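You operate a simulated robot arm through the tools that you are given. There is no shell and no other tool.

You run a simulated robot arm. Do the job below in one go: nothing can be reset, and whatever is moved stays where it is left.

TASK
Clamp the block in the vise and tap it down with the mallet.
Fine: put the mallet back. Set down upright: mallet.

The check looks at the end state, three seconds after you hand in, the way a careful person would. Anything else that was tipped, shoved, dropped, spilled or broken makes it a failure.

THE ROBOT
A 7-joint arm with a two-finger parallel gripper, fixed in place. Base frame: the origin is at the foot of the arm, x ahead of it, y to its left, z up. Lengths are in mm, angles in degrees, forces in N, time in s.
With the tool pointing down near the work surface it reaches from about 300 to 700 mm from the base axis. Its first joint turns from -66.0 to 66.0 degrees. Payload 1.57 kg.
Tool frame: the origin (TCP) lies between the finger pads and is the grasp point; the fingertips stand 30 mm ahead of it; z points along the fingers, y is the line along which they close. Largest opening 110 mm; finger width 24, thickness 12; the body of the gripper, 48 by 112 mm, starts 78 mm behind the TCP.
Orientation is that of the tool frame in the base frame, as a unit quaternion [w, x, y, z]. With the fingers straight down and closing along the base's y, the tool's x points along the base's -x, its y along +y and its z along -z.

THE INTERFACE
- The arm moves only by the tool send_rows. Its argument "deltas" is a list of rows, each an object of numbers (a shift or turn left out is 0, a gripper value left out holds the last): "dx", "dy", "dz": the shift along the tool's x, y, z in mm; "wx", "wy", "wz": the turn, a rotation vector about the tool's x, y, z in degrees. In form: [{"dx": .., "dy": .., "dz": .., "wx": .., "wy": .., "wz": ..}, ...]. A call has 1 to 20 rows; each row is the pose to reach, as a shift and turn from the pose commanded when the call began, along the tool's axes at that moment. "fingers" is the gripper command, from -1 (shut) to 1 (fully open), values between in proportion, set as the call begins (left out, the last holds). A row lasts 0.2 s, in which the tool goes at most 50 mm and 8.6 degrees; a call with a longer step from one row to the next is refused whole, and so is a gripper value outside its range. A pose out of reach is approached as far as the arm can. The call stops where the force on the tool passes 90 N (or 10 N more than at its start, if that is more) or the arm is blocked; 0.2 s more then pass. The fingers move at their own pace (about 108 mm/s each) and stop on an object; they squeeze with about 21 N. The grip force told is the motor's: it shows also when the fingers shut on nothing. Time passes only in rows, and 0.2 s behind the last, so rows that repeat a pose let the fingers close. It gives the time, the measured TCP pose, the force on the tool (base axes), the opening and the grip force at its end, in the units of the frame above (readings bear some noise), with the torque about the TCP (base axes, N m) and any sound that the robot's microphone picked up, and new pictures: "pictures" is both (left out), scene, wrist or none.
- Cameras (640 x 400 px; columns grow to the right, rows downward): "scene" is fixed at [150.1, -380.6, 1409.1]; the picture's right is [0.90, -0.44, 0.00], its down [-0.23, -0.46, -0.86] and it looks along [0.38, 0.77, -0.51] (base axes); focal length 233 px, centre (320, 200). "wrist" rides on the gripper at [70, 16, -141] in the tool frame; the picture's right is [-0.23, 0.97, 0.00], its down [-0.86, -0.20, -0.48] and it looks along [-0.47, -0.11, 0.88] (tool axes); focal length 222 px, centre (320, 200). There is no depth. A picture from a camera that has moved, and an enlarged one, comes with that camera's place and axes in the base frame and with its lens.
- enlarge(camera, box): a new picture of the part [left, top, right, bottom] of that camera's present view, enlarged. No time passes.
- hand_in(): hands the job in; it is judged then, once.

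Places have to be worked out from the pictures, the camera data and where the tool is seen. Open the gripper and draw the arm clear of the work before you hand the job in, unless the task says otherwise.

The tools are called as a command line: name --argument value ..., lists and objects as JSON in quotes. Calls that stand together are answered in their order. send_rows: Moves the arm, as the interface text tells. Its arguments: {"type":"object","properties":{"deltas":{"type":"array"},"fingers":{"type":"number"},"pictures":{"type":"string","enum":["both","scene","wrist","none"]}},"required":["deltas"]} The other tools are called the same way: enlarge (camera, box) takes an enlarged picture of a part of a camera's view; hand_in () hands the job in.

At the start:

```text
time: 0.0
position: [348.0, -95.1, 1305.5]
ee_rot: [0.001, 0.0, 1.0, 0.0]
force: [0.1, -0.2, 0.0]
torque: [0.03, -0.02, 0.0]
grip_width: 110.1
grip_force: 0.1
```

scene: 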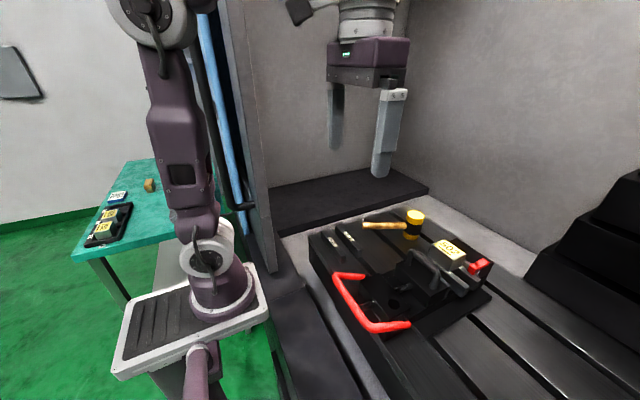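
wrist: 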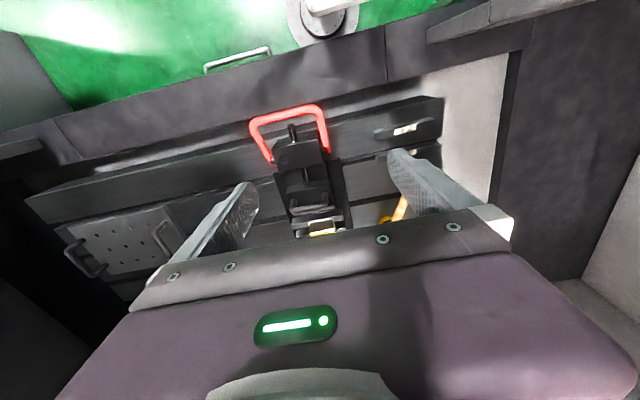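

I start by taking a closer look at the vise, the mallet and the side table in both views.

enlarge --camera "scene" --box '[300, 190, 520, 350]'

enlarge --camera "scene" --box '[70, 150, 190, 260]'

enlarge --camera "wrist" --box '[220, 90, 460, 250]'

enlarge --camera "scene" --box '[390, 200, 500, 310]'

```text
2.50 times, centred on (410, 270) of scene
camera zoom: at [150.1, -380.6, 1409.1], right [0.9, -0.44, 0.0], down [-0.23, -0.46, -0.86], along [0.38, 0.77, -0.51], focal length 583 px, centre (95, 25)
```

zoom: 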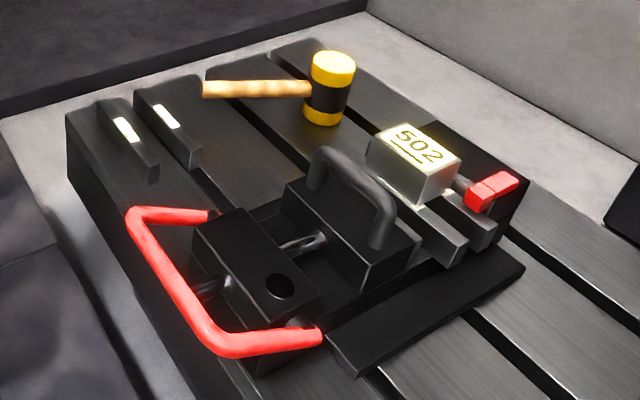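

```text
3.64 times, centred on (130, 205) of scene
camera zoom: at [150.1, -380.6, 1409.1], right [0.9, -0.44, 0.0], down [-0.23, -0.46, -0.86], along [0.38, 0.77, -0.51], focal length 848 px, centre (1011, 182)
```

zoom: 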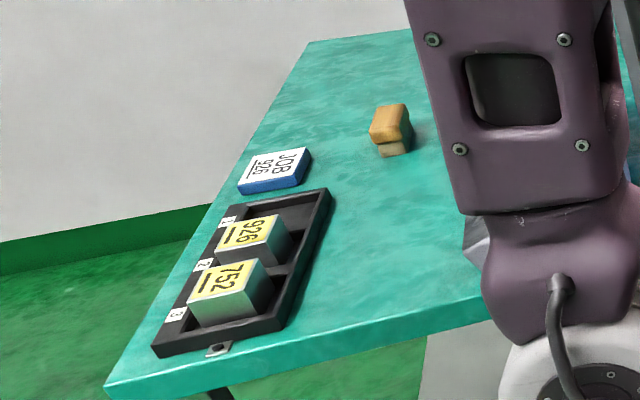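

```text
2.50 times, centred on (340, 170) of wrist
camera zoom: at [278.1, -78.5, 1447.9], right [0.23, 0.97, 0.0], down [0.86, -0.2, 0.48], along [0.47, -0.11, -0.88], focal length 555 px, centre (270, 275)
```

zoom: 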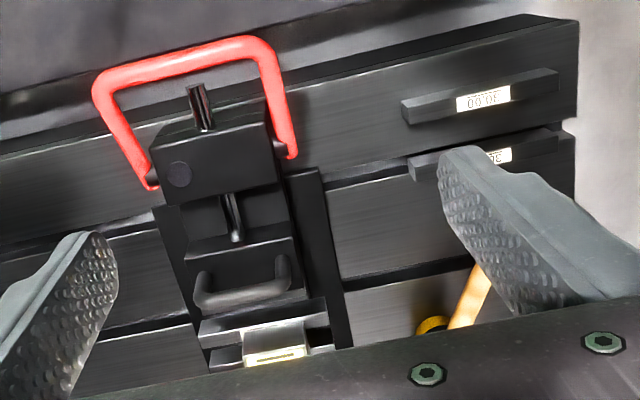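

```text
3.64 times, centred on (445, 255) of scene
camera zoom: at [150.1, -380.6, 1409.1], right [0.9, -0.44, 0.0], down [-0.23, -0.46, -0.86], along [0.38, 0.77, -0.51], focal length 848 px, centre (-134, 0)
```

zoom: 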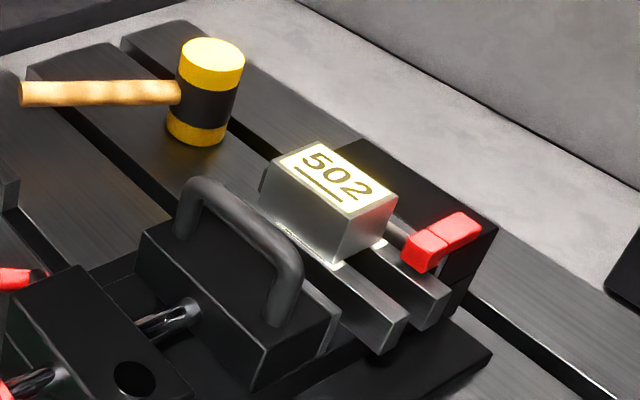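

The vise runs along x: the red bail is near x≈322, z≈1020, and block 502 sits further out. The side table is behind the base and out of the first joint's range. I move forward at this height so the wrist camera looks down on the vise and mallet.

send_rows --deltas '[{"dx": -40}, {"dx": -80}, {"dx": -120}, {"dx": -160}]' --fingers 1

```text
time: 1.0
position: [494.2, -93.4, 1296.8]
ee_rot: [0.0, 0.001, 1.0, 0.0]
force: [0.9, -0.6, 0.3]
torque: [0.0, 0.04, 0.01]
grip_width: 110.0
grip_force: 0.1
out of reach, approached as far as the arm can: row 4
camera wrist: at [424.0, -78.2, 1438.7], right [0.23, 0.97, 0.0], down [0.85, -0.2, 0.48], along [0.47, -0.11, -0.88], focal length 222 px, centre (320, 200)
```

scene: 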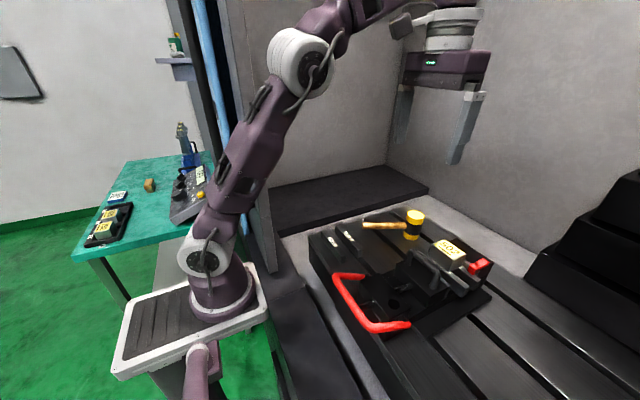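
wrist: 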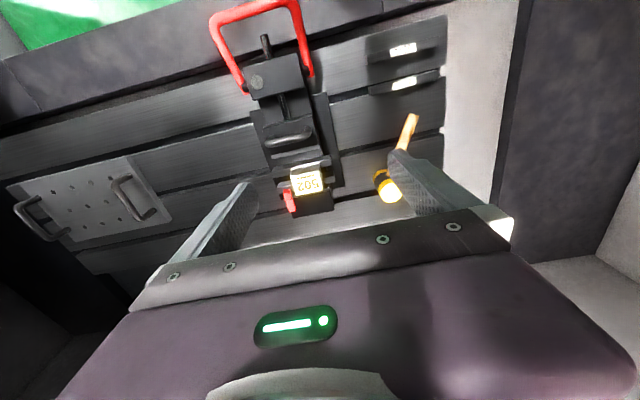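

All the parts are now in view in the wrist picture. I enlarge it for detail.

enlarge --camera "wrist" --box '[230, 0, 350, 110]'

enlarge --camera "wrist" --box '[240, 100, 360, 220]'

enlarge --camera "wrist" --box '[340, 20, 460, 220]'

enlarge --camera "scene" --box '[320, 230, 500, 350]'

enlarge --camera "scene" --box '[70, 30, 220, 260]'

```text
3.64 times, centred on (290, 55) of wrist
camera zoom: at [424.0, -78.2, 1438.7], right [0.23, 0.97, 0.0], down [0.85, -0.2, 0.48], along [0.47, -0.11, -0.88], focal length 808 px, centre (429, 727)
```

zoom: 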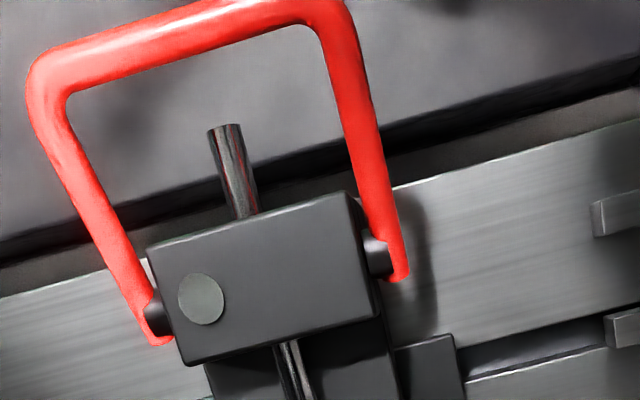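

```text
3.33 times, centred on (300, 160) of wrist
camera zoom: at [424.0, -78.2, 1438.7], right [0.23, 0.97, 0.0], down [0.85, -0.2, 0.48], along [0.47, -0.11, -0.88], focal length 740 px, centre (387, 333)
```

zoom: 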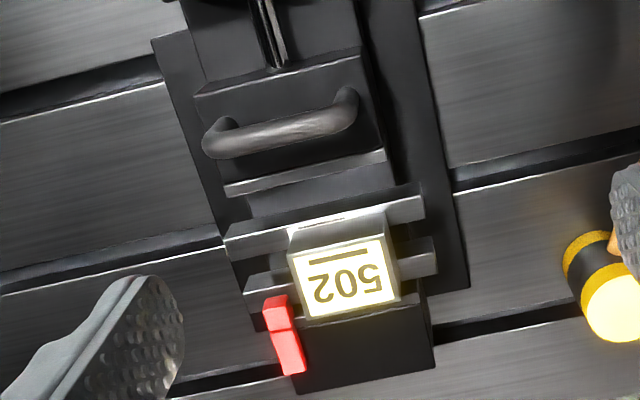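

```text
2.00 times, centred on (400, 120) of wrist
camera zoom: at [424.0, -78.2, 1438.7], right [0.23, 0.97, 0.0], down [0.85, -0.2, 0.48], along [0.47, -0.11, -0.88], focal length 444 px, centre (160, 360)
```

zoom: 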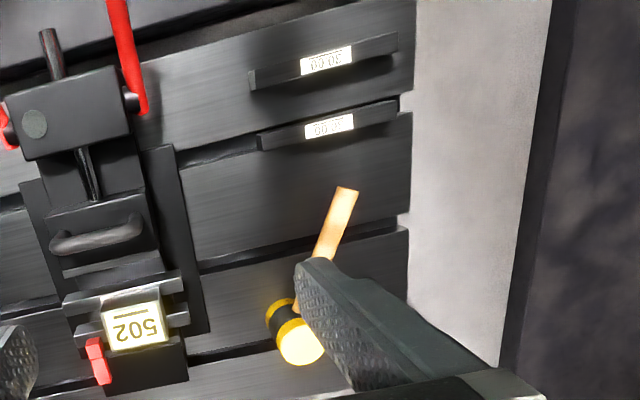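

```text
3.33 times, centred on (410, 290) of scene
camera zoom: at [150.2, -380.6, 1409.1], right [0.9, -0.44, 0.0], down [-0.23, -0.46, -0.86], along [0.38, 0.77, -0.51], focal length 778 px, centre (20, -100)
```

zoom: 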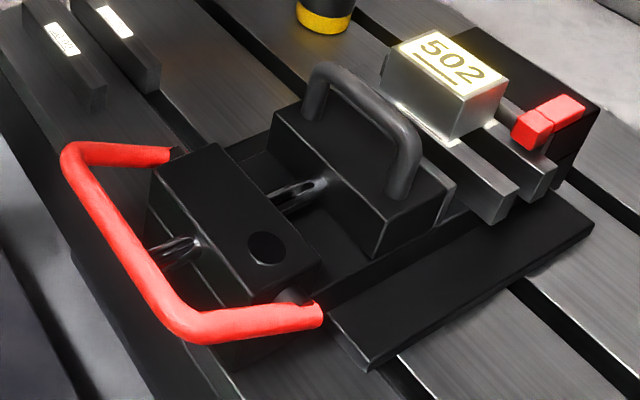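

```text
1.74 times, centred on (145, 145) of scene
camera zoom: at [150.2, -380.6, 1409.1], right [0.9, -0.44, 0.0], down [-0.23, -0.46, -0.86], along [0.38, 0.77, -0.51], focal length 406 px, centre (624, 296)
```

zoom: 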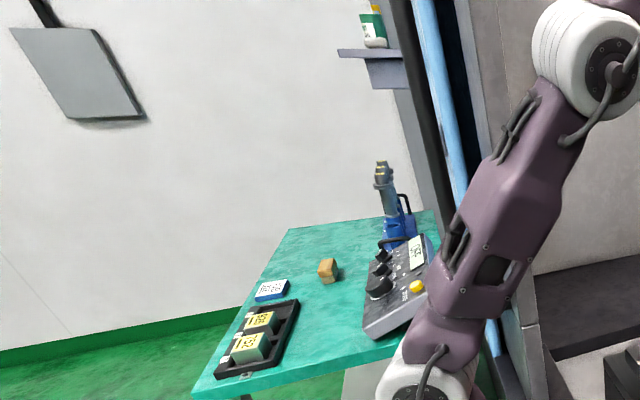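

Rough triangulation gives:
- block 502's top at about (600, -145, 1033)
- the U-handle bar on the moving jaw at x≈497, y −188…−118, z≈1050
- the red bail pivot at about (410, 990)
- the mallet head at about (670, 19), with its handle end at about (528, 87)

The jaw is open by roughly 40 mm. I lower and shift over the vise for a closer look, closing the fingers on the way.

send_rows --deltas '[{"dx": 20, "dy": -15, "dz": 25}, {"dx": 40, "dy": -30, "dz": 50}, {"dx": 60, "dy": -45, "dz": 75}, {"dx": 80, "dy": -58, "dz": 100}, {"dx": 80, "dy": -58, "dz": 100}]' --fingers -1

```text
time: 2.2
position: [414.4, -152.2, 1194.7]
ee_rot: [0.0, 0.0, 1.0, 0.001]
force: [0.3, 0.2, 0.1]
torque: [-0.01, 0.02, 0.0]
grip_width: 0.1
grip_force: 20.8
camera wrist: at [344.8, -136.4, 1337.9], right [0.23, 0.97, 0.0], down [0.85, -0.2, 0.48], along [0.47, -0.11, -0.88], focal length 222 px, centre (320, 200)
```

scene: 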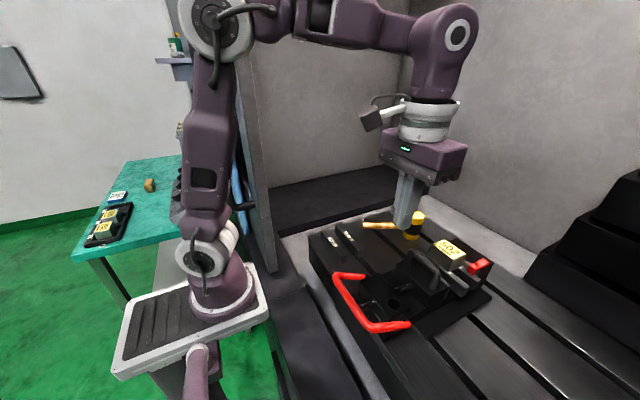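
wrist: 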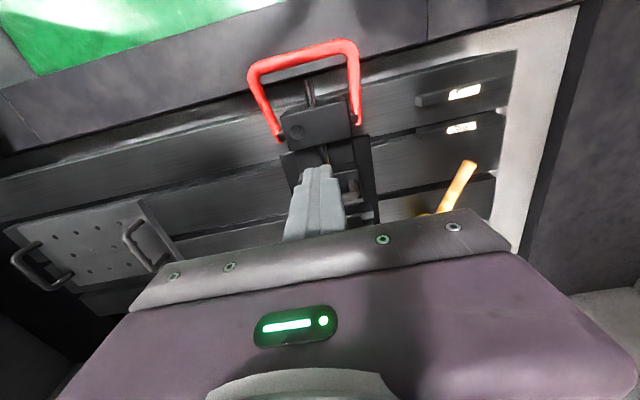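

I am at (414, −152, 1195) with the fingers shut. I go to x≈455 and down to z≈1062, just on the robot side of the U-handle bar, and check before pushing.

send_rows --deltas '[{"dx": -40, "dz": 15}, {"dx": -40, "dz": 50}, {"dx": -40, "dz": 90}, {"dx": -40, "dz": 115}, {"dx": -40, "dz": 130}]'

enlarge --camera "scene" --box '[320, 190, 500, 350]'

```text
time: 3.4
position: [455.8, -151.8, 1066.7]
ee_rot: [-0.001, 0.0, 1.0, 0.0]
force: [-0.2, -0.1, 0.0]
torque: [0.02, 0.0, 0.02]
grip_width: 0.0
grip_force: 20.9
camera wrist: at [385.5, -135.5, 1208.8], right [0.23, 0.97, 0.0], down [0.85, -0.2, 0.48], along [0.47, -0.11, -0.88], focal length 222 px, centre (320, 200)
```

scene: 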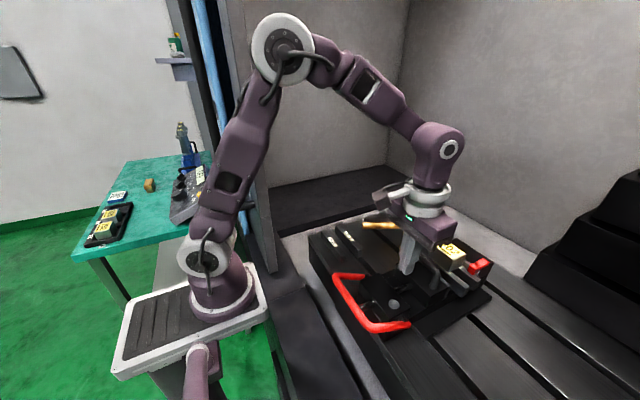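
wrist: 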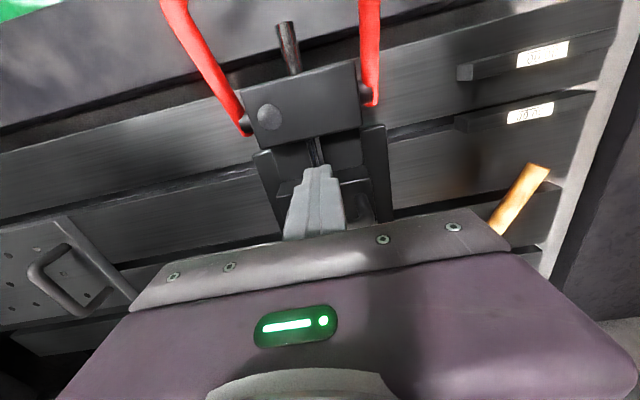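

```text
2.50 times, centred on (410, 270) of scene
camera zoom: at [150.1, -380.6, 1409.1], right [0.9, -0.44, 0.0], down [-0.23, -0.46, -0.86], along [0.38, 0.77, -0.51], focal length 583 px, centre (95, 25)
```

zoom: 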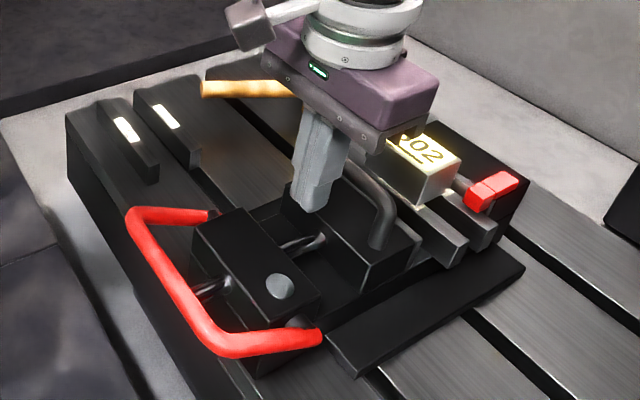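

The fingertips are just behind the U-handle. The jaw body's top is at about z=1000, so I lower 12 mm more and then push +x slowly, watching the force.

send_rows --deltas '[{"dz": 8}, {"dz": 12}, {"dx": -10, "dz": 12}, {"dx": -20, "dz": 12}, {"dx": -28, "dz": 12}, {"dx": -34, "dz": 12}, {"dx": -40, "dz": 12}]'

enlarge --camera "scene" --box '[320, 190, 500, 350]'

```text
time: 5.0
position: [496.1, -151.9, 1055.3]
ee_rot: [-0.001, 0.0, 1.0, 0.0]
force: [-3.1, 1.1, -1.1]
torque: [0.02, 0.02, -0.01]
grip_width: 0.2
grip_force: 20.9
camera wrist: at [425.0, -135.3, 1197.3], right [0.23, 0.97, 0.0], down [0.86, -0.2, 0.48], along [0.47, -0.11, -0.88], focal length 222 px, centre (320, 200)
```

scene: 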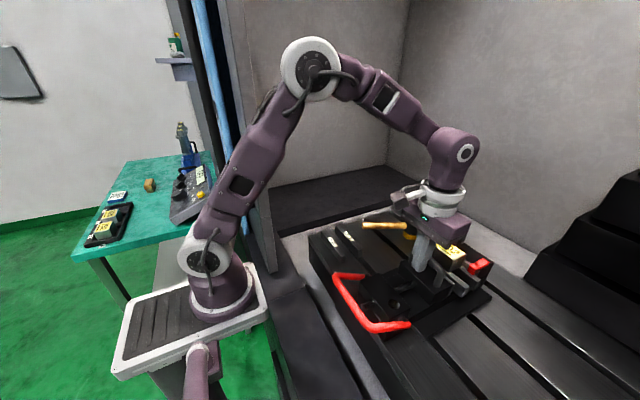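
wrist: 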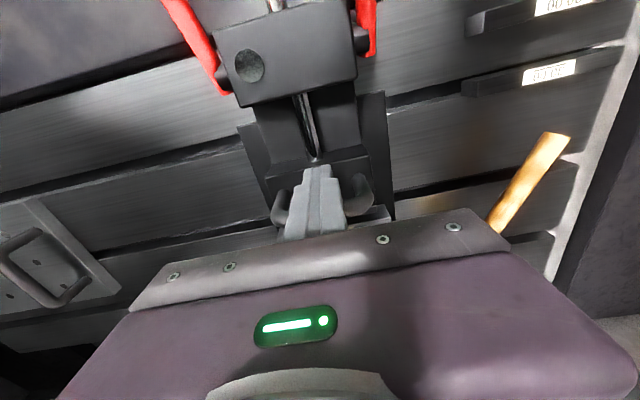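

```text
2.50 times, centred on (410, 270) of scene
camera zoom: at [150.0, -380.6, 1409.1], right [0.9, -0.44, 0.0], down [-0.23, -0.46, -0.86], along [0.38, 0.77, -0.51], focal length 583 px, centre (95, 25)
```

zoom: 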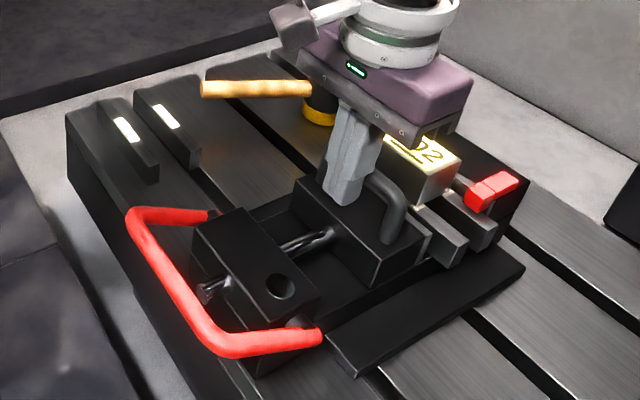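

The jaw slides with about 3 N of resistance and has moved roughly 10 mm. I keep pushing in small steps.

send_rows --deltas '[{"dx": -4}, {"dx": -8}, {"dx": -12}, {"dx": -15}, {"dx": -18}]'

enlarge --camera "scene" --box '[390, 200, 500, 310]'

```text
time: 6.2
position: [513.1, -151.8, 1054.4]
ee_rot: [-0.001, -0.001, 1.0, 0.001]
force: [-6.0, 0.0, 1.5]
torque: [0.09, 0.0, 0.01]
grip_width: 0.0
grip_force: 21.0
camera wrist: at [442.9, -135.8, 1197.3], right [0.23, 0.97, 0.0], down [0.86, -0.2, 0.48], along [0.47, -0.11, -0.88], focal length 222 px, centre (320, 200)
```

scene: 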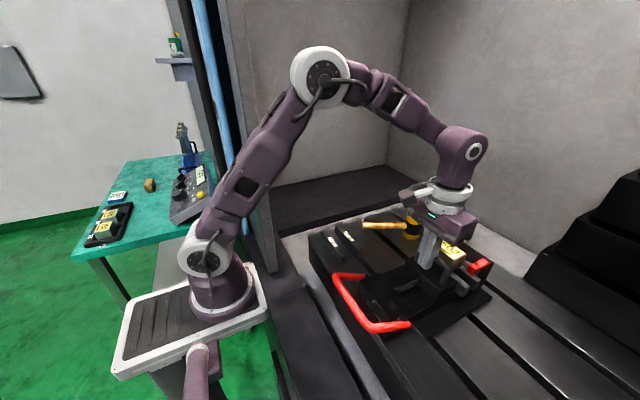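
wrist: 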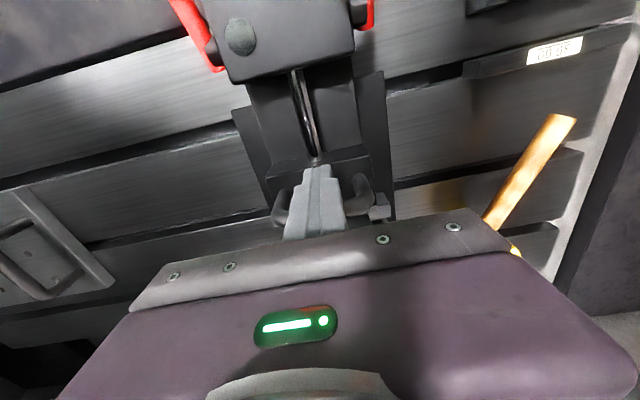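

```text
3.64 times, centred on (445, 255) of scene
camera zoom: at [149.9, -380.6, 1409.1], right [0.9, -0.44, 0.0], down [-0.22, -0.46, -0.86], along [0.38, 0.77, -0.51], focal length 848 px, centre (-134, 0)
```

zoom: 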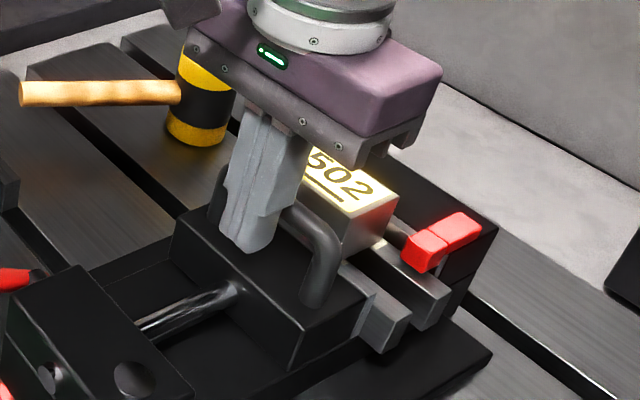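

The jaw plate has reached the near parallel and the force is 6 N. I continue in 2 mm steps until it meets the block.

send_rows --deltas '[{"dx": -2}, {"dx": -4}, {"dx": -6}, {"dx": -8}, {"dx": -8}]'

enlarge --camera "scene" --box '[390, 200, 500, 310]'

```text
time: 7.4
position: [521.9, -151.2, 1055.0]
ee_rot: [0.0, 0.0, 1.0, 0.0]
force: [-4.2, -0.7, 1.5]
torque: [-0.01, 0.02, -0.06]
grip_width: 0.0
grip_force: 21.1
camera wrist: at [451.1, -135.4, 1197.2], right [0.23, 0.97, 0.0], down [0.85, -0.2, 0.48], along [0.47, -0.11, -0.88], focal length 222 px, centre (320, 200)
```

scene: 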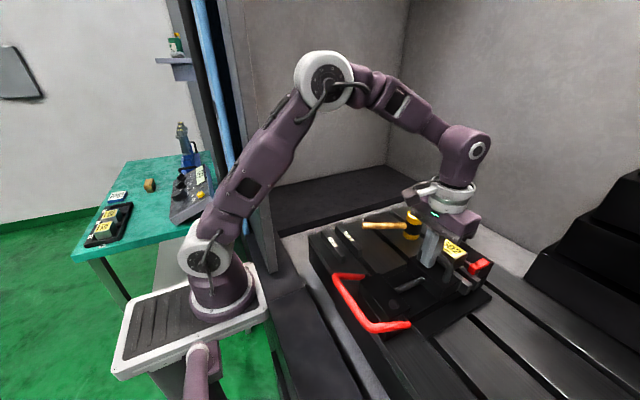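
wrist: 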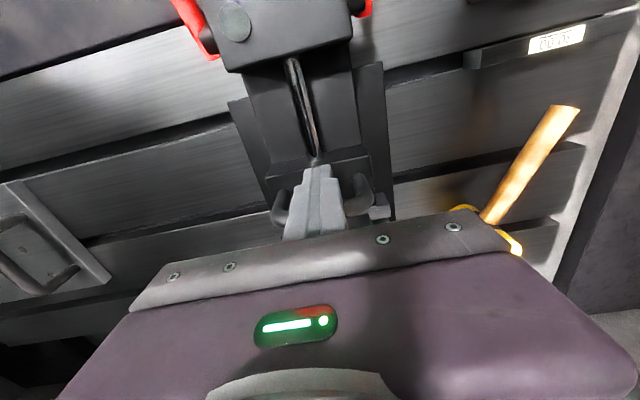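

```text
3.64 times, centred on (445, 255) of scene
camera zoom: at [150.0, -380.7, 1409.1], right [0.9, -0.44, 0.0], down [-0.22, -0.46, -0.86], along [0.38, 0.77, -0.51], focal length 848 px, centre (-134, 0)
```

zoom: 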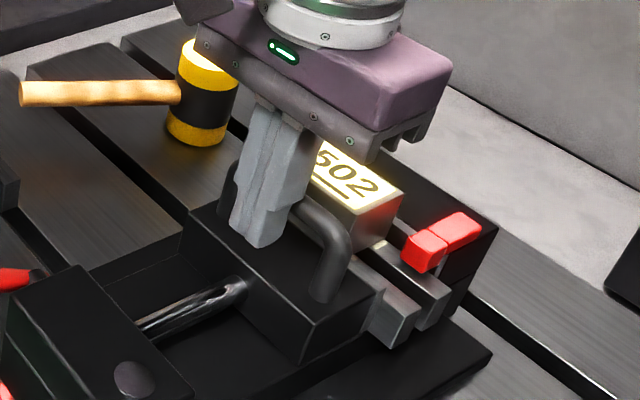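

The block is now being carried along a little, so there was still a gap at the fixed jaw. I continue until the force rises.

send_rows --deltas '[{"dx": -2}, {"dx": -4}, {"dx": -5}, {"dx": -6}, {"dx": -6}]'

enlarge --camera "scene" --box '[390, 200, 500, 310]'

```text
time: 8.6
position: [525.1, -151.4, 1055.9]
ee_rot: [-0.001, -0.001, 1.0, 0.0]
force: [-14.4, 2.6, -0.1]
torque: [0.03, 0.1, 0.02]
grip_width: 0.0
grip_force: 20.8
camera wrist: at [456.4, -135.5, 1197.4], right [0.23, 0.97, 0.0], down [0.86, -0.2, 0.48], along [0.46, -0.11, -0.88], focal length 222 px, centre (320, 200)
```

scene: 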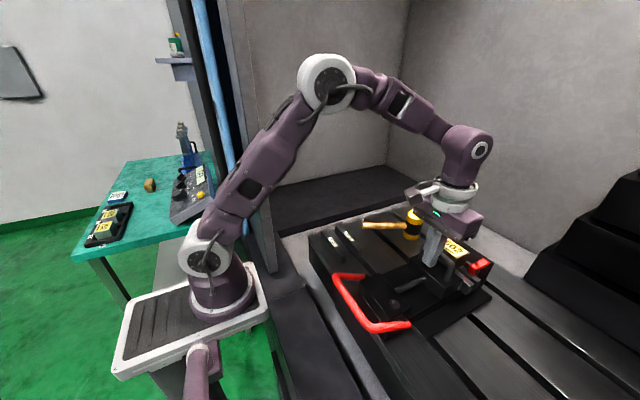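
wrist: 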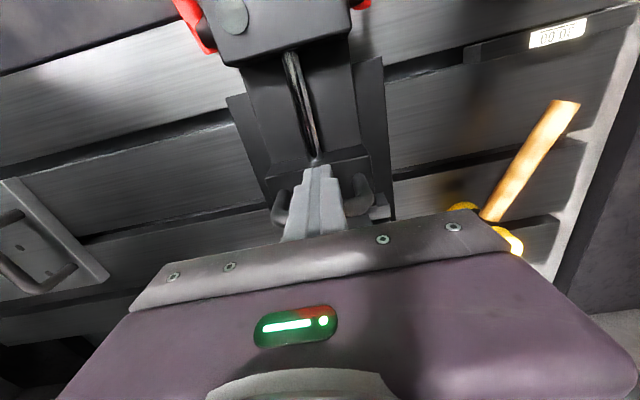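

```text
3.64 times, centred on (445, 255) of scene
camera zoom: at [149.7, -380.6, 1409.2], right [0.9, -0.44, 0.0], down [-0.22, -0.46, -0.86], along [0.38, 0.77, -0.51], focal length 848 px, centre (-134, 0)
```

zoom: 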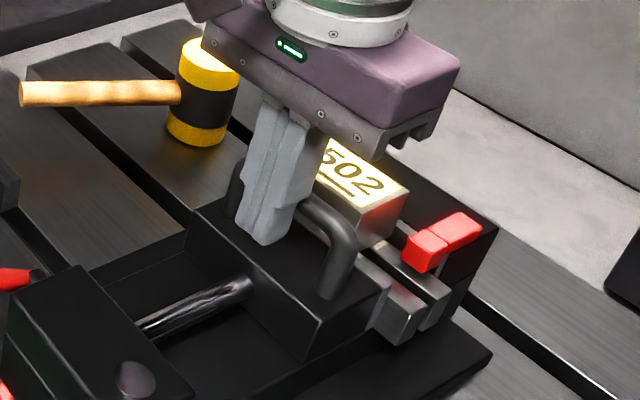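

Force has risen to 14 N and the tool lags its command, so the jaw is probably closed on the block against the fixed jaw. I nudge 4 mm more to confirm.

send_rows --deltas '[{"dx": -2}, {"dx": -3}, {"dx": -4}, {"dx": -4}]'

enlarge --camera "scene" --box '[390, 200, 500, 310]'

```text
time: 9.6
position: [527.0, -152.3, 1054.4]
ee_rot: [-0.007, 0.001, 1.0, 0.001]
force: [-48.6, 4.3, 5.8]
torque: [-0.29, 0.16, 0.04]
grip_width: 0.1
grip_force: 20.9
camera wrist: at [458.2, -135.7, 1198.3], right [0.23, 0.97, 0.0], down [0.86, -0.2, 0.47], along [0.45, -0.11, -0.88], focal length 222 px, centre (320, 200)
```

scene: 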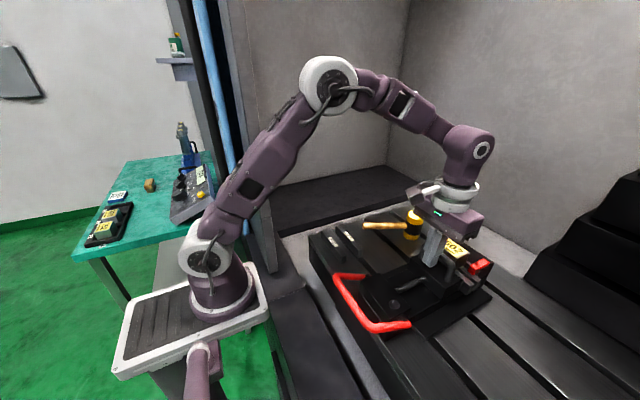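
wrist: 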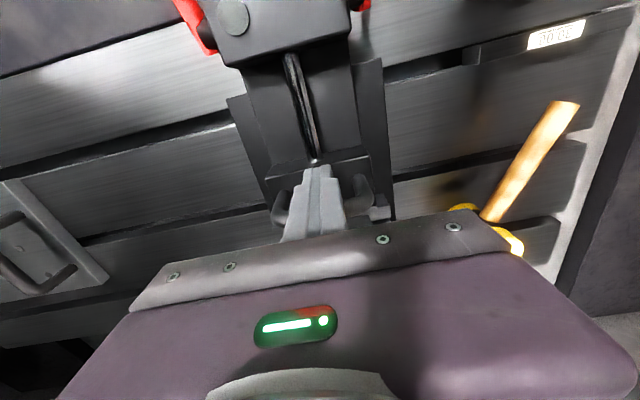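

```text
3.64 times, centred on (445, 255) of scene
camera zoom: at [148.5, -380.5, 1409.3], right [0.9, -0.44, 0.0], down [-0.22, -0.46, -0.86], along [0.38, 0.77, -0.51], focal length 848 px, centre (-134, 0)
```

zoom: 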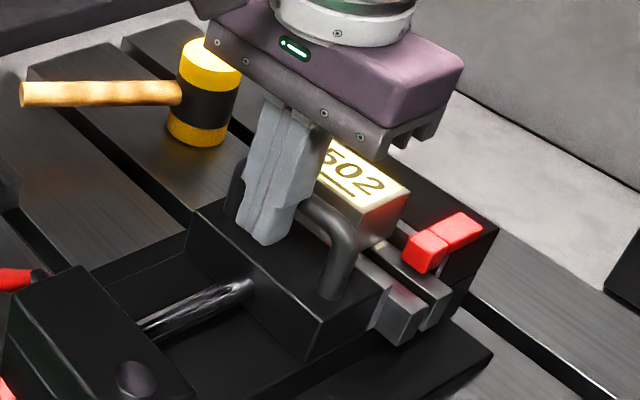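

It is firmly closed: 49 N at x=527, with no more motion. I back off the handle, rise, and look at the closed vise and the bail.

send_rows --deltas '[{"dx": 10}, {"dx": 30}, {"dx": 40, "dz": -40}, {"dx": 70, "dz": -80}, {"dx": 110, "dz": -110}, {"dx": 150, "dz": -130}]' --fingers -1

enlarge --camera "scene" --box '[390, 200, 500, 310]'

enlarge --camera "scene" --box '[320, 250, 440, 350]'

enlarge --camera "wrist" --box '[220, 30, 400, 230]'

```text
time: 11.0
position: [381.8, -153.1, 1184.3]
ee_rot: [0.001, 0.0, 1.0, -0.001]
force: [-0.5, -0.6, 0.2]
torque: [0.0, -0.01, -0.03]
grip_width: 0.0
grip_force: 20.8
camera wrist: at [311.2, -136.3, 1326.2], right [0.23, 0.97, 0.0], down [0.85, -0.2, 0.48], along [0.47, -0.11, -0.88], focal length 222 px, centre (320, 200)
```

scene: 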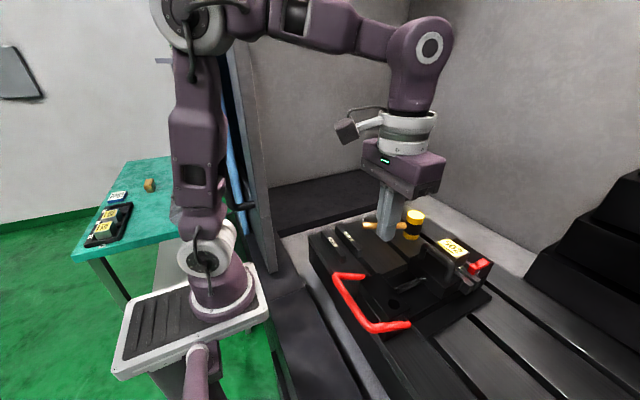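
wrist: 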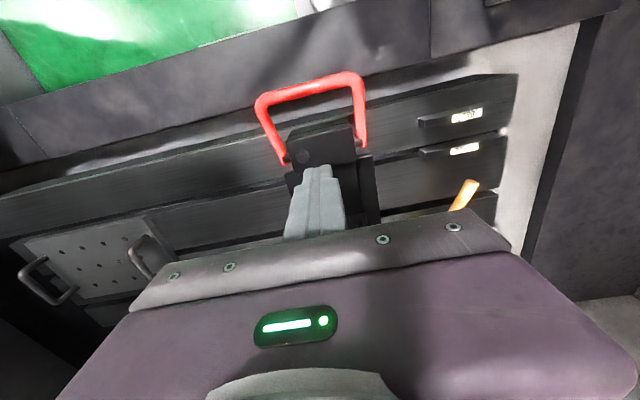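

```text
3.64 times, centred on (445, 255) of scene
camera zoom: at [150.1, -380.6, 1409.1], right [0.9, -0.44, 0.0], down [-0.23, -0.46, -0.86], along [0.38, 0.77, -0.51], focal length 848 px, centre (-134, 0)
```

zoom: 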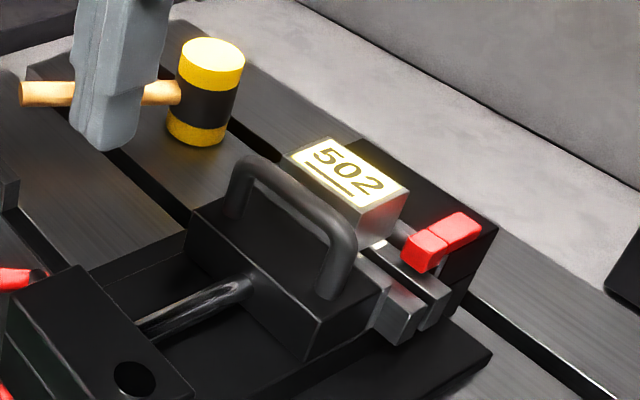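

```text
4.00 times, centred on (380, 300) of scene
camera zoom: at [150.1, -380.6, 1409.1], right [0.9, -0.44, 0.0], down [-0.23, -0.46, -0.86], along [0.38, 0.77, -0.51], focal length 933 px, centre (80, -200)
```

zoom: 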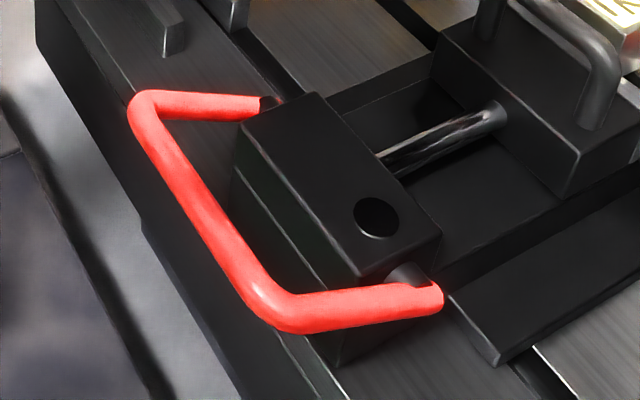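

```text
2.00 times, centred on (310, 130) of wrist
camera zoom: at [311.2, -136.3, 1326.2], right [0.23, 0.97, 0.0], down [0.85, -0.2, 0.48], along [0.47, -0.11, -0.88], focal length 444 px, centre (340, 340)
```

zoom: 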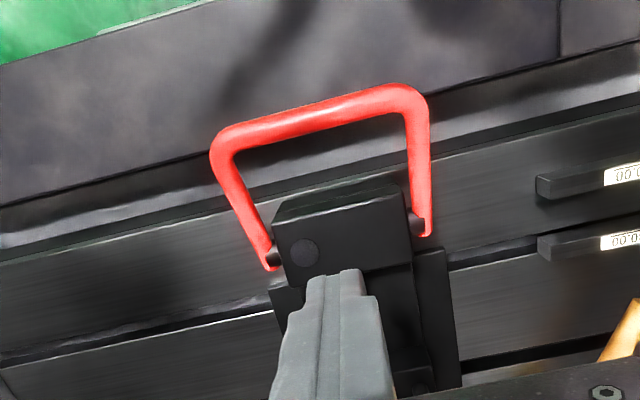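

The jaw is against the block, the parallels are squared up, and the rod has drawn in. The bail bar lies at x≈323, z≈1020, about 19° above horizontal. I go above its middle and feel whether it moves downward.

send_rows --deltas '[{"dx": 30, "dz": 20}, {"dx": 58, "dz": 50}, {"dx": 58, "dz": 85}, {"dx": 58, "dz": 105}, {"dx": 58, "dz": 116}, {"dx": 58, "dz": 122}]'

enlarge --camera "scene" --box '[320, 220, 460, 350]'

```text
time: 12.4
position: [323.0, -151.1, 1061.9]
ee_rot: [0.0, -0.001, 1.0, 0.0]
force: [-9.4, -1.3, 8.2]
torque: [0.08, 0.3, 0.08]
grip_width: 0.0
grip_force: 21.5
camera wrist: at [252.7, -135.8, 1205.1], right [0.23, 0.97, 0.0], down [0.86, -0.2, 0.48], along [0.46, -0.11, -0.88], focal length 222 px, centre (320, 200)
```

scene: 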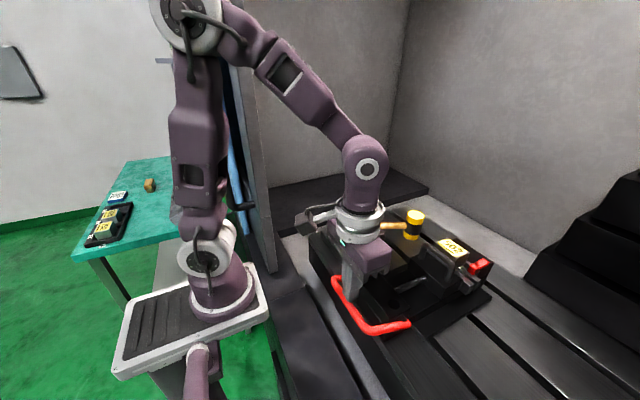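
wrist: 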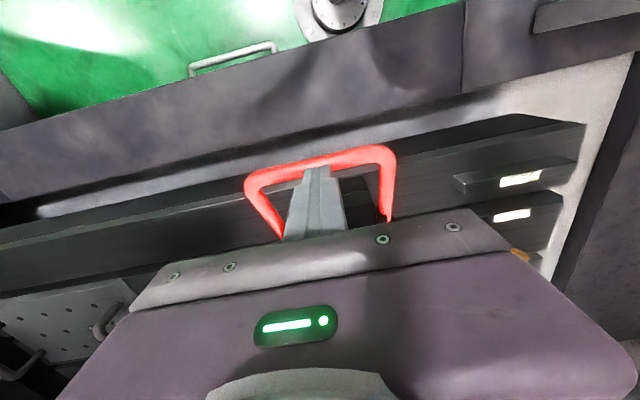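

```text
3.08 times, centred on (390, 285) of scene
camera zoom: at [149.7, -380.6, 1409.1], right [0.9, -0.44, 0.0], down [-0.22, -0.46, -0.86], along [0.38, 0.77, -0.51], focal length 718 px, centre (105, -62)
```

zoom: 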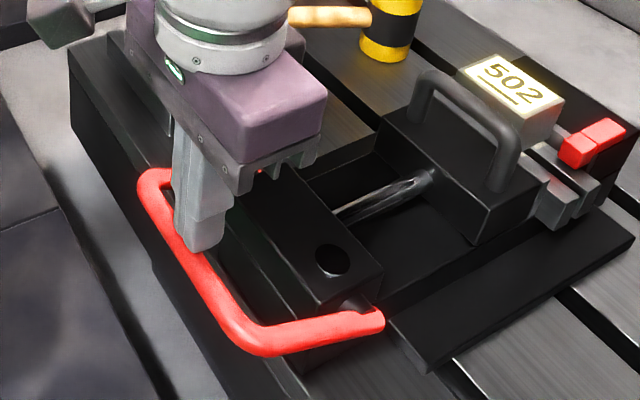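

The fingertip's +x edge touches the bar obliquely (force −9 in x, +8 in z), so the bar's centre is a bit further out, near x≈336. I lift, shift +x and press straight down.

send_rows --deltas '[{"dz": -12}, {"dx": -14, "dz": -12}, {"dx": -14, "dz": -6}, {"dx": -14, "dz": -2}, {"dx": -14, "dz": 0}, {"dx": -14, "dz": 2}]'

enlarge --camera "scene" --box '[320, 220, 460, 350]'

```text
time: 13.8
position: [337.7, -152.6, 1060.3]
ee_rot: [0.0, 0.0, 1.0, 0.0]
force: [0.6, -0.3, 0.6]
torque: [0.0, -0.03, -0.02]
grip_width: 0.0
grip_force: 21.0
camera wrist: at [267.2, -135.9, 1203.1], right [0.23, 0.97, 0.0], down [0.86, -0.2, 0.48], along [0.47, -0.11, -0.88], focal length 222 px, centre (320, 200)
```

scene: 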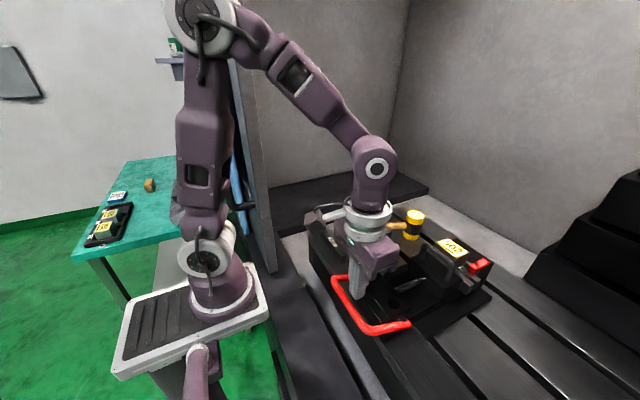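
wrist: 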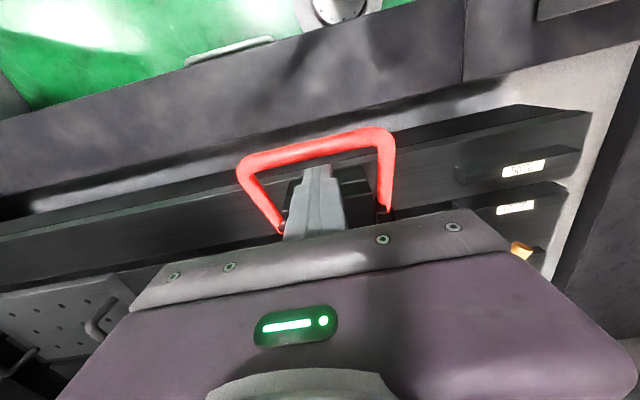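

```text
3.08 times, centred on (390, 285) of scene
camera zoom: at [150.1, -380.6, 1409.1], right [0.9, -0.44, 0.0], down [-0.23, -0.46, -0.86], along [0.38, 0.77, -0.51], focal length 718 px, centre (105, -62)
```

zoom: 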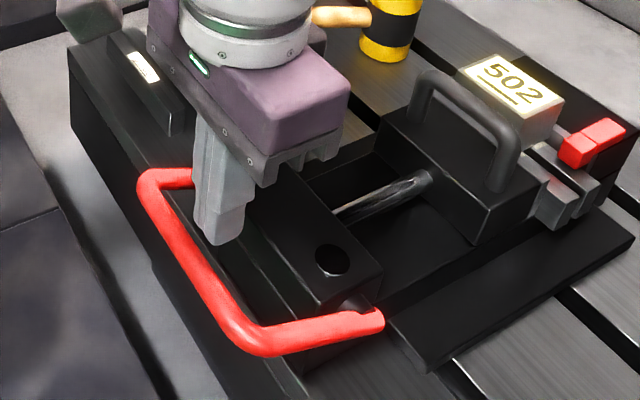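

There is no contact here: the bar is on the −x side of the finger, so the previous spot (x≈321) was right and the bar's top is about z=1032. I go back over it and press down in small steps.

send_rows --deltas '[{"dz": -14}, {"dx": 15, "dz": -14}, {"dx": 15, "dz": -6}, {"dx": 15, "dz": -2}, {"dx": 15, "dz": 1}, {"dx": 15, "dz": 3}, {"dx": 15, "dz": 3}]'

enlarge --camera "scene" --box '[320, 220, 460, 350]'

```text
time: 15.4
position: [322.6, -151.2, 1057.6]
ee_rot: [0.001, 0.0, 1.0, -0.001]
force: [0.6, -0.5, -0.2]
torque: [0.02, 0.02, -0.03]
grip_width: 0.0
grip_force: 21.3
camera wrist: at [252.5, -135.3, 1200.1], right [0.23, 0.97, 0.0], down [0.85, -0.2, 0.48], along [0.47, -0.11, -0.88], focal length 222 px, centre (320, 200)
```

scene: 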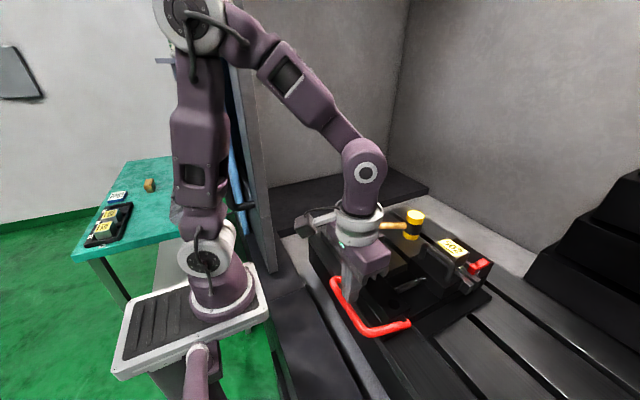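
wrist: 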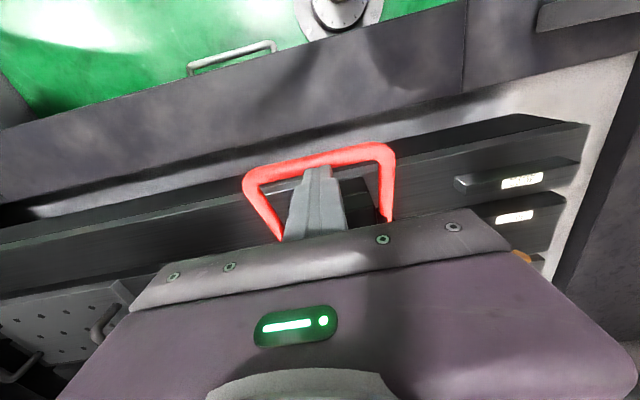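

```text
3.08 times, centred on (390, 285) of scene
camera zoom: at [150.1, -380.6, 1409.1], right [0.9, -0.44, 0.0], down [-0.23, -0.46, -0.86], along [0.38, 0.77, -0.51], focal length 718 px, centre (105, -62)
```

zoom: 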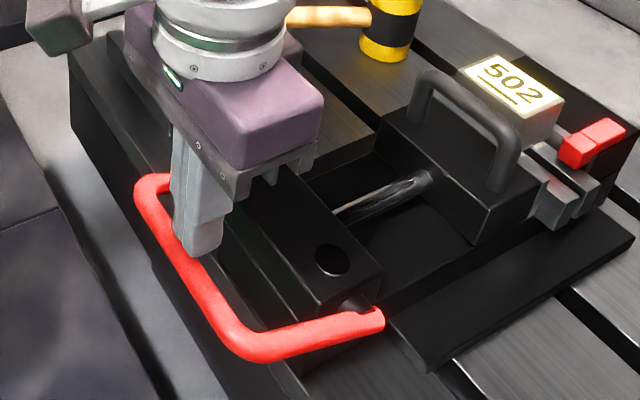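

The bail has moved slightly downward and −x under the press, so down is a free direction. I keep pressing in steps and watch force and sound.

send_rows --deltas '[{"dz": 4}, {"dz": 8}, {"dz": 12}, {"dz": 15}, {"dz": 18}]'

enlarge --camera "scene" --box '[320, 220, 460, 350]'

```text
time: 16.6
position: [321.6, -151.9, 1040.3]
ee_rot: [0.001, 0.0, 1.0, 0.0]
force: [0.6, 0.2, 1.4]
torque: [0.0, 0.01, -0.02]
grip_width: 0.2
grip_force: 20.8
camera wrist: at [252.6, -135.7, 1182.1], right [0.23, 0.97, 0.0], down [0.85, -0.2, 0.48], along [0.47, -0.11, -0.88], focal length 222 px, centre (320, 200)
```

scene: 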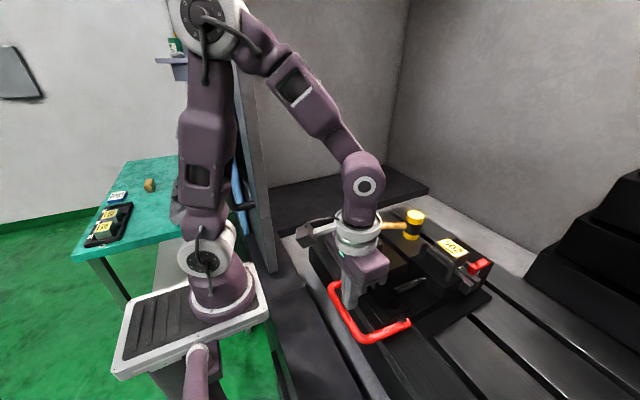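
wrist: 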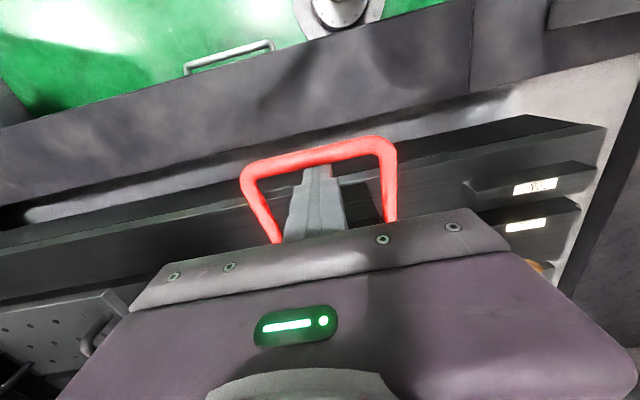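

```text
3.08 times, centred on (390, 285) of scene
camera zoom: at [150.1, -380.6, 1409.1], right [0.9, -0.44, 0.0], down [-0.23, -0.46, -0.86], along [0.38, 0.77, -0.51], focal length 718 px, centre (105, -62)
```

zoom: 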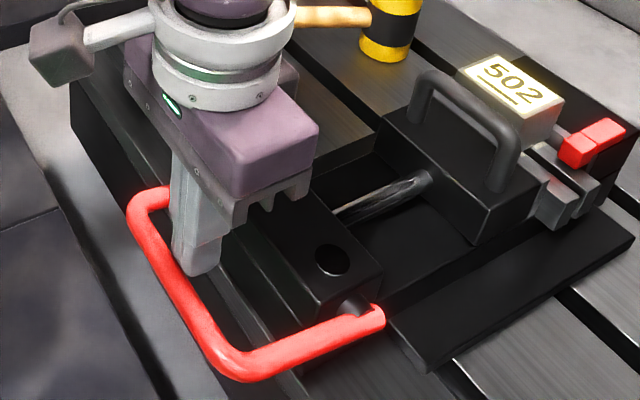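

The bail follows down easily; the bar is now slightly to the −x side of the fingertip. I lift a little, re-centre 12 mm toward −x, and keep pressing.

send_rows --deltas '[{"dz": -8}, {"dz": -8, "dx": 11}, {"dz": 0, "dx": 11}, {"dz": 4, "dx": 11}, {"dz": 8, "dx": 11}, {"dz": 12, "dx": 11}, {"dz": 16, "dx": 11}, {"dz": 20, "dx": 11}]'

enlarge --camera "scene" --box '[320, 220, 460, 350]'

enlarge --camera "wrist" --box '[220, 80, 440, 240]'

```text
time: 18.4
position: [311.7, -150.6, 1019.7]
ee_rot: [0.0, 0.0, 1.0, 0.0]
force: [-2.6, 1.0, 1.9]
torque: [0.02, 0.06, 0.0]
grip_width: 0.0
grip_force: 21.4
camera wrist: at [241.2, -135.4, 1162.0], right [0.23, 0.97, 0.0], down [0.85, -0.2, 0.48], along [0.47, -0.11, -0.88], focal length 222 px, centre (320, 200)
```

scene: 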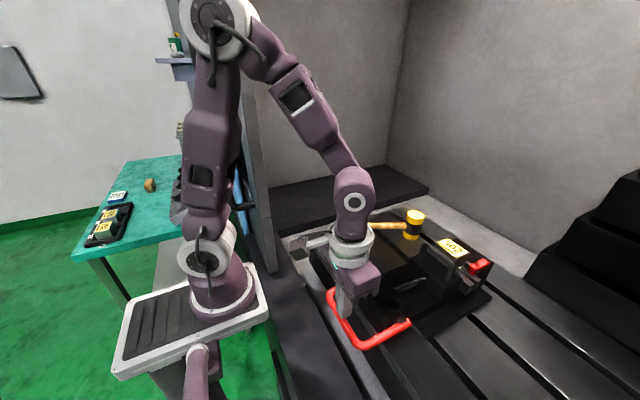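
wrist: 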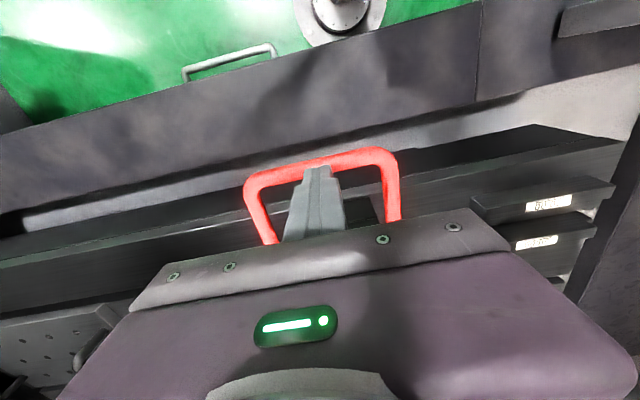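

```text
3.08 times, centred on (390, 285) of scene
camera zoom: at [150.0, -380.6, 1409.1], right [0.9, -0.44, 0.0], down [-0.23, -0.46, -0.86], along [0.38, 0.77, -0.51], focal length 718 px, centre (105, -62)
```

zoom: 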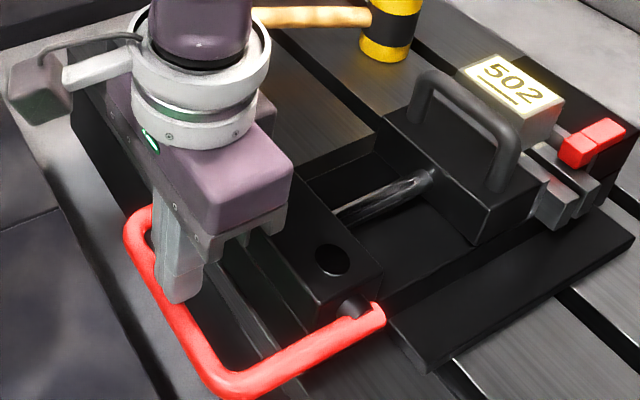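

```text
2.50 times, centred on (330, 160) of wrist
camera zoom: at [241.2, -135.4, 1162.0], right [0.23, 0.97, 0.0], down [0.85, -0.2, 0.48], along [0.47, -0.11, -0.88], focal length 555 px, centre (295, 300)
```

zoom: 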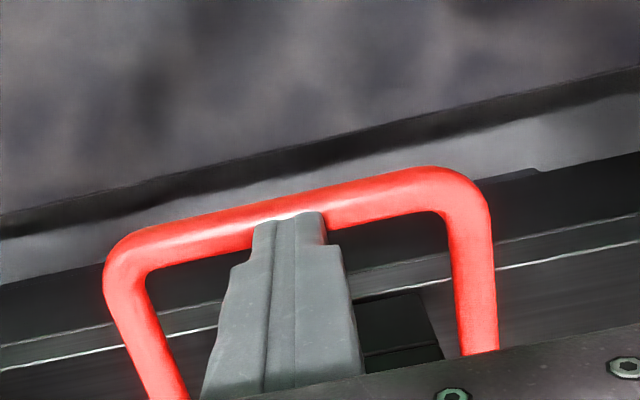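

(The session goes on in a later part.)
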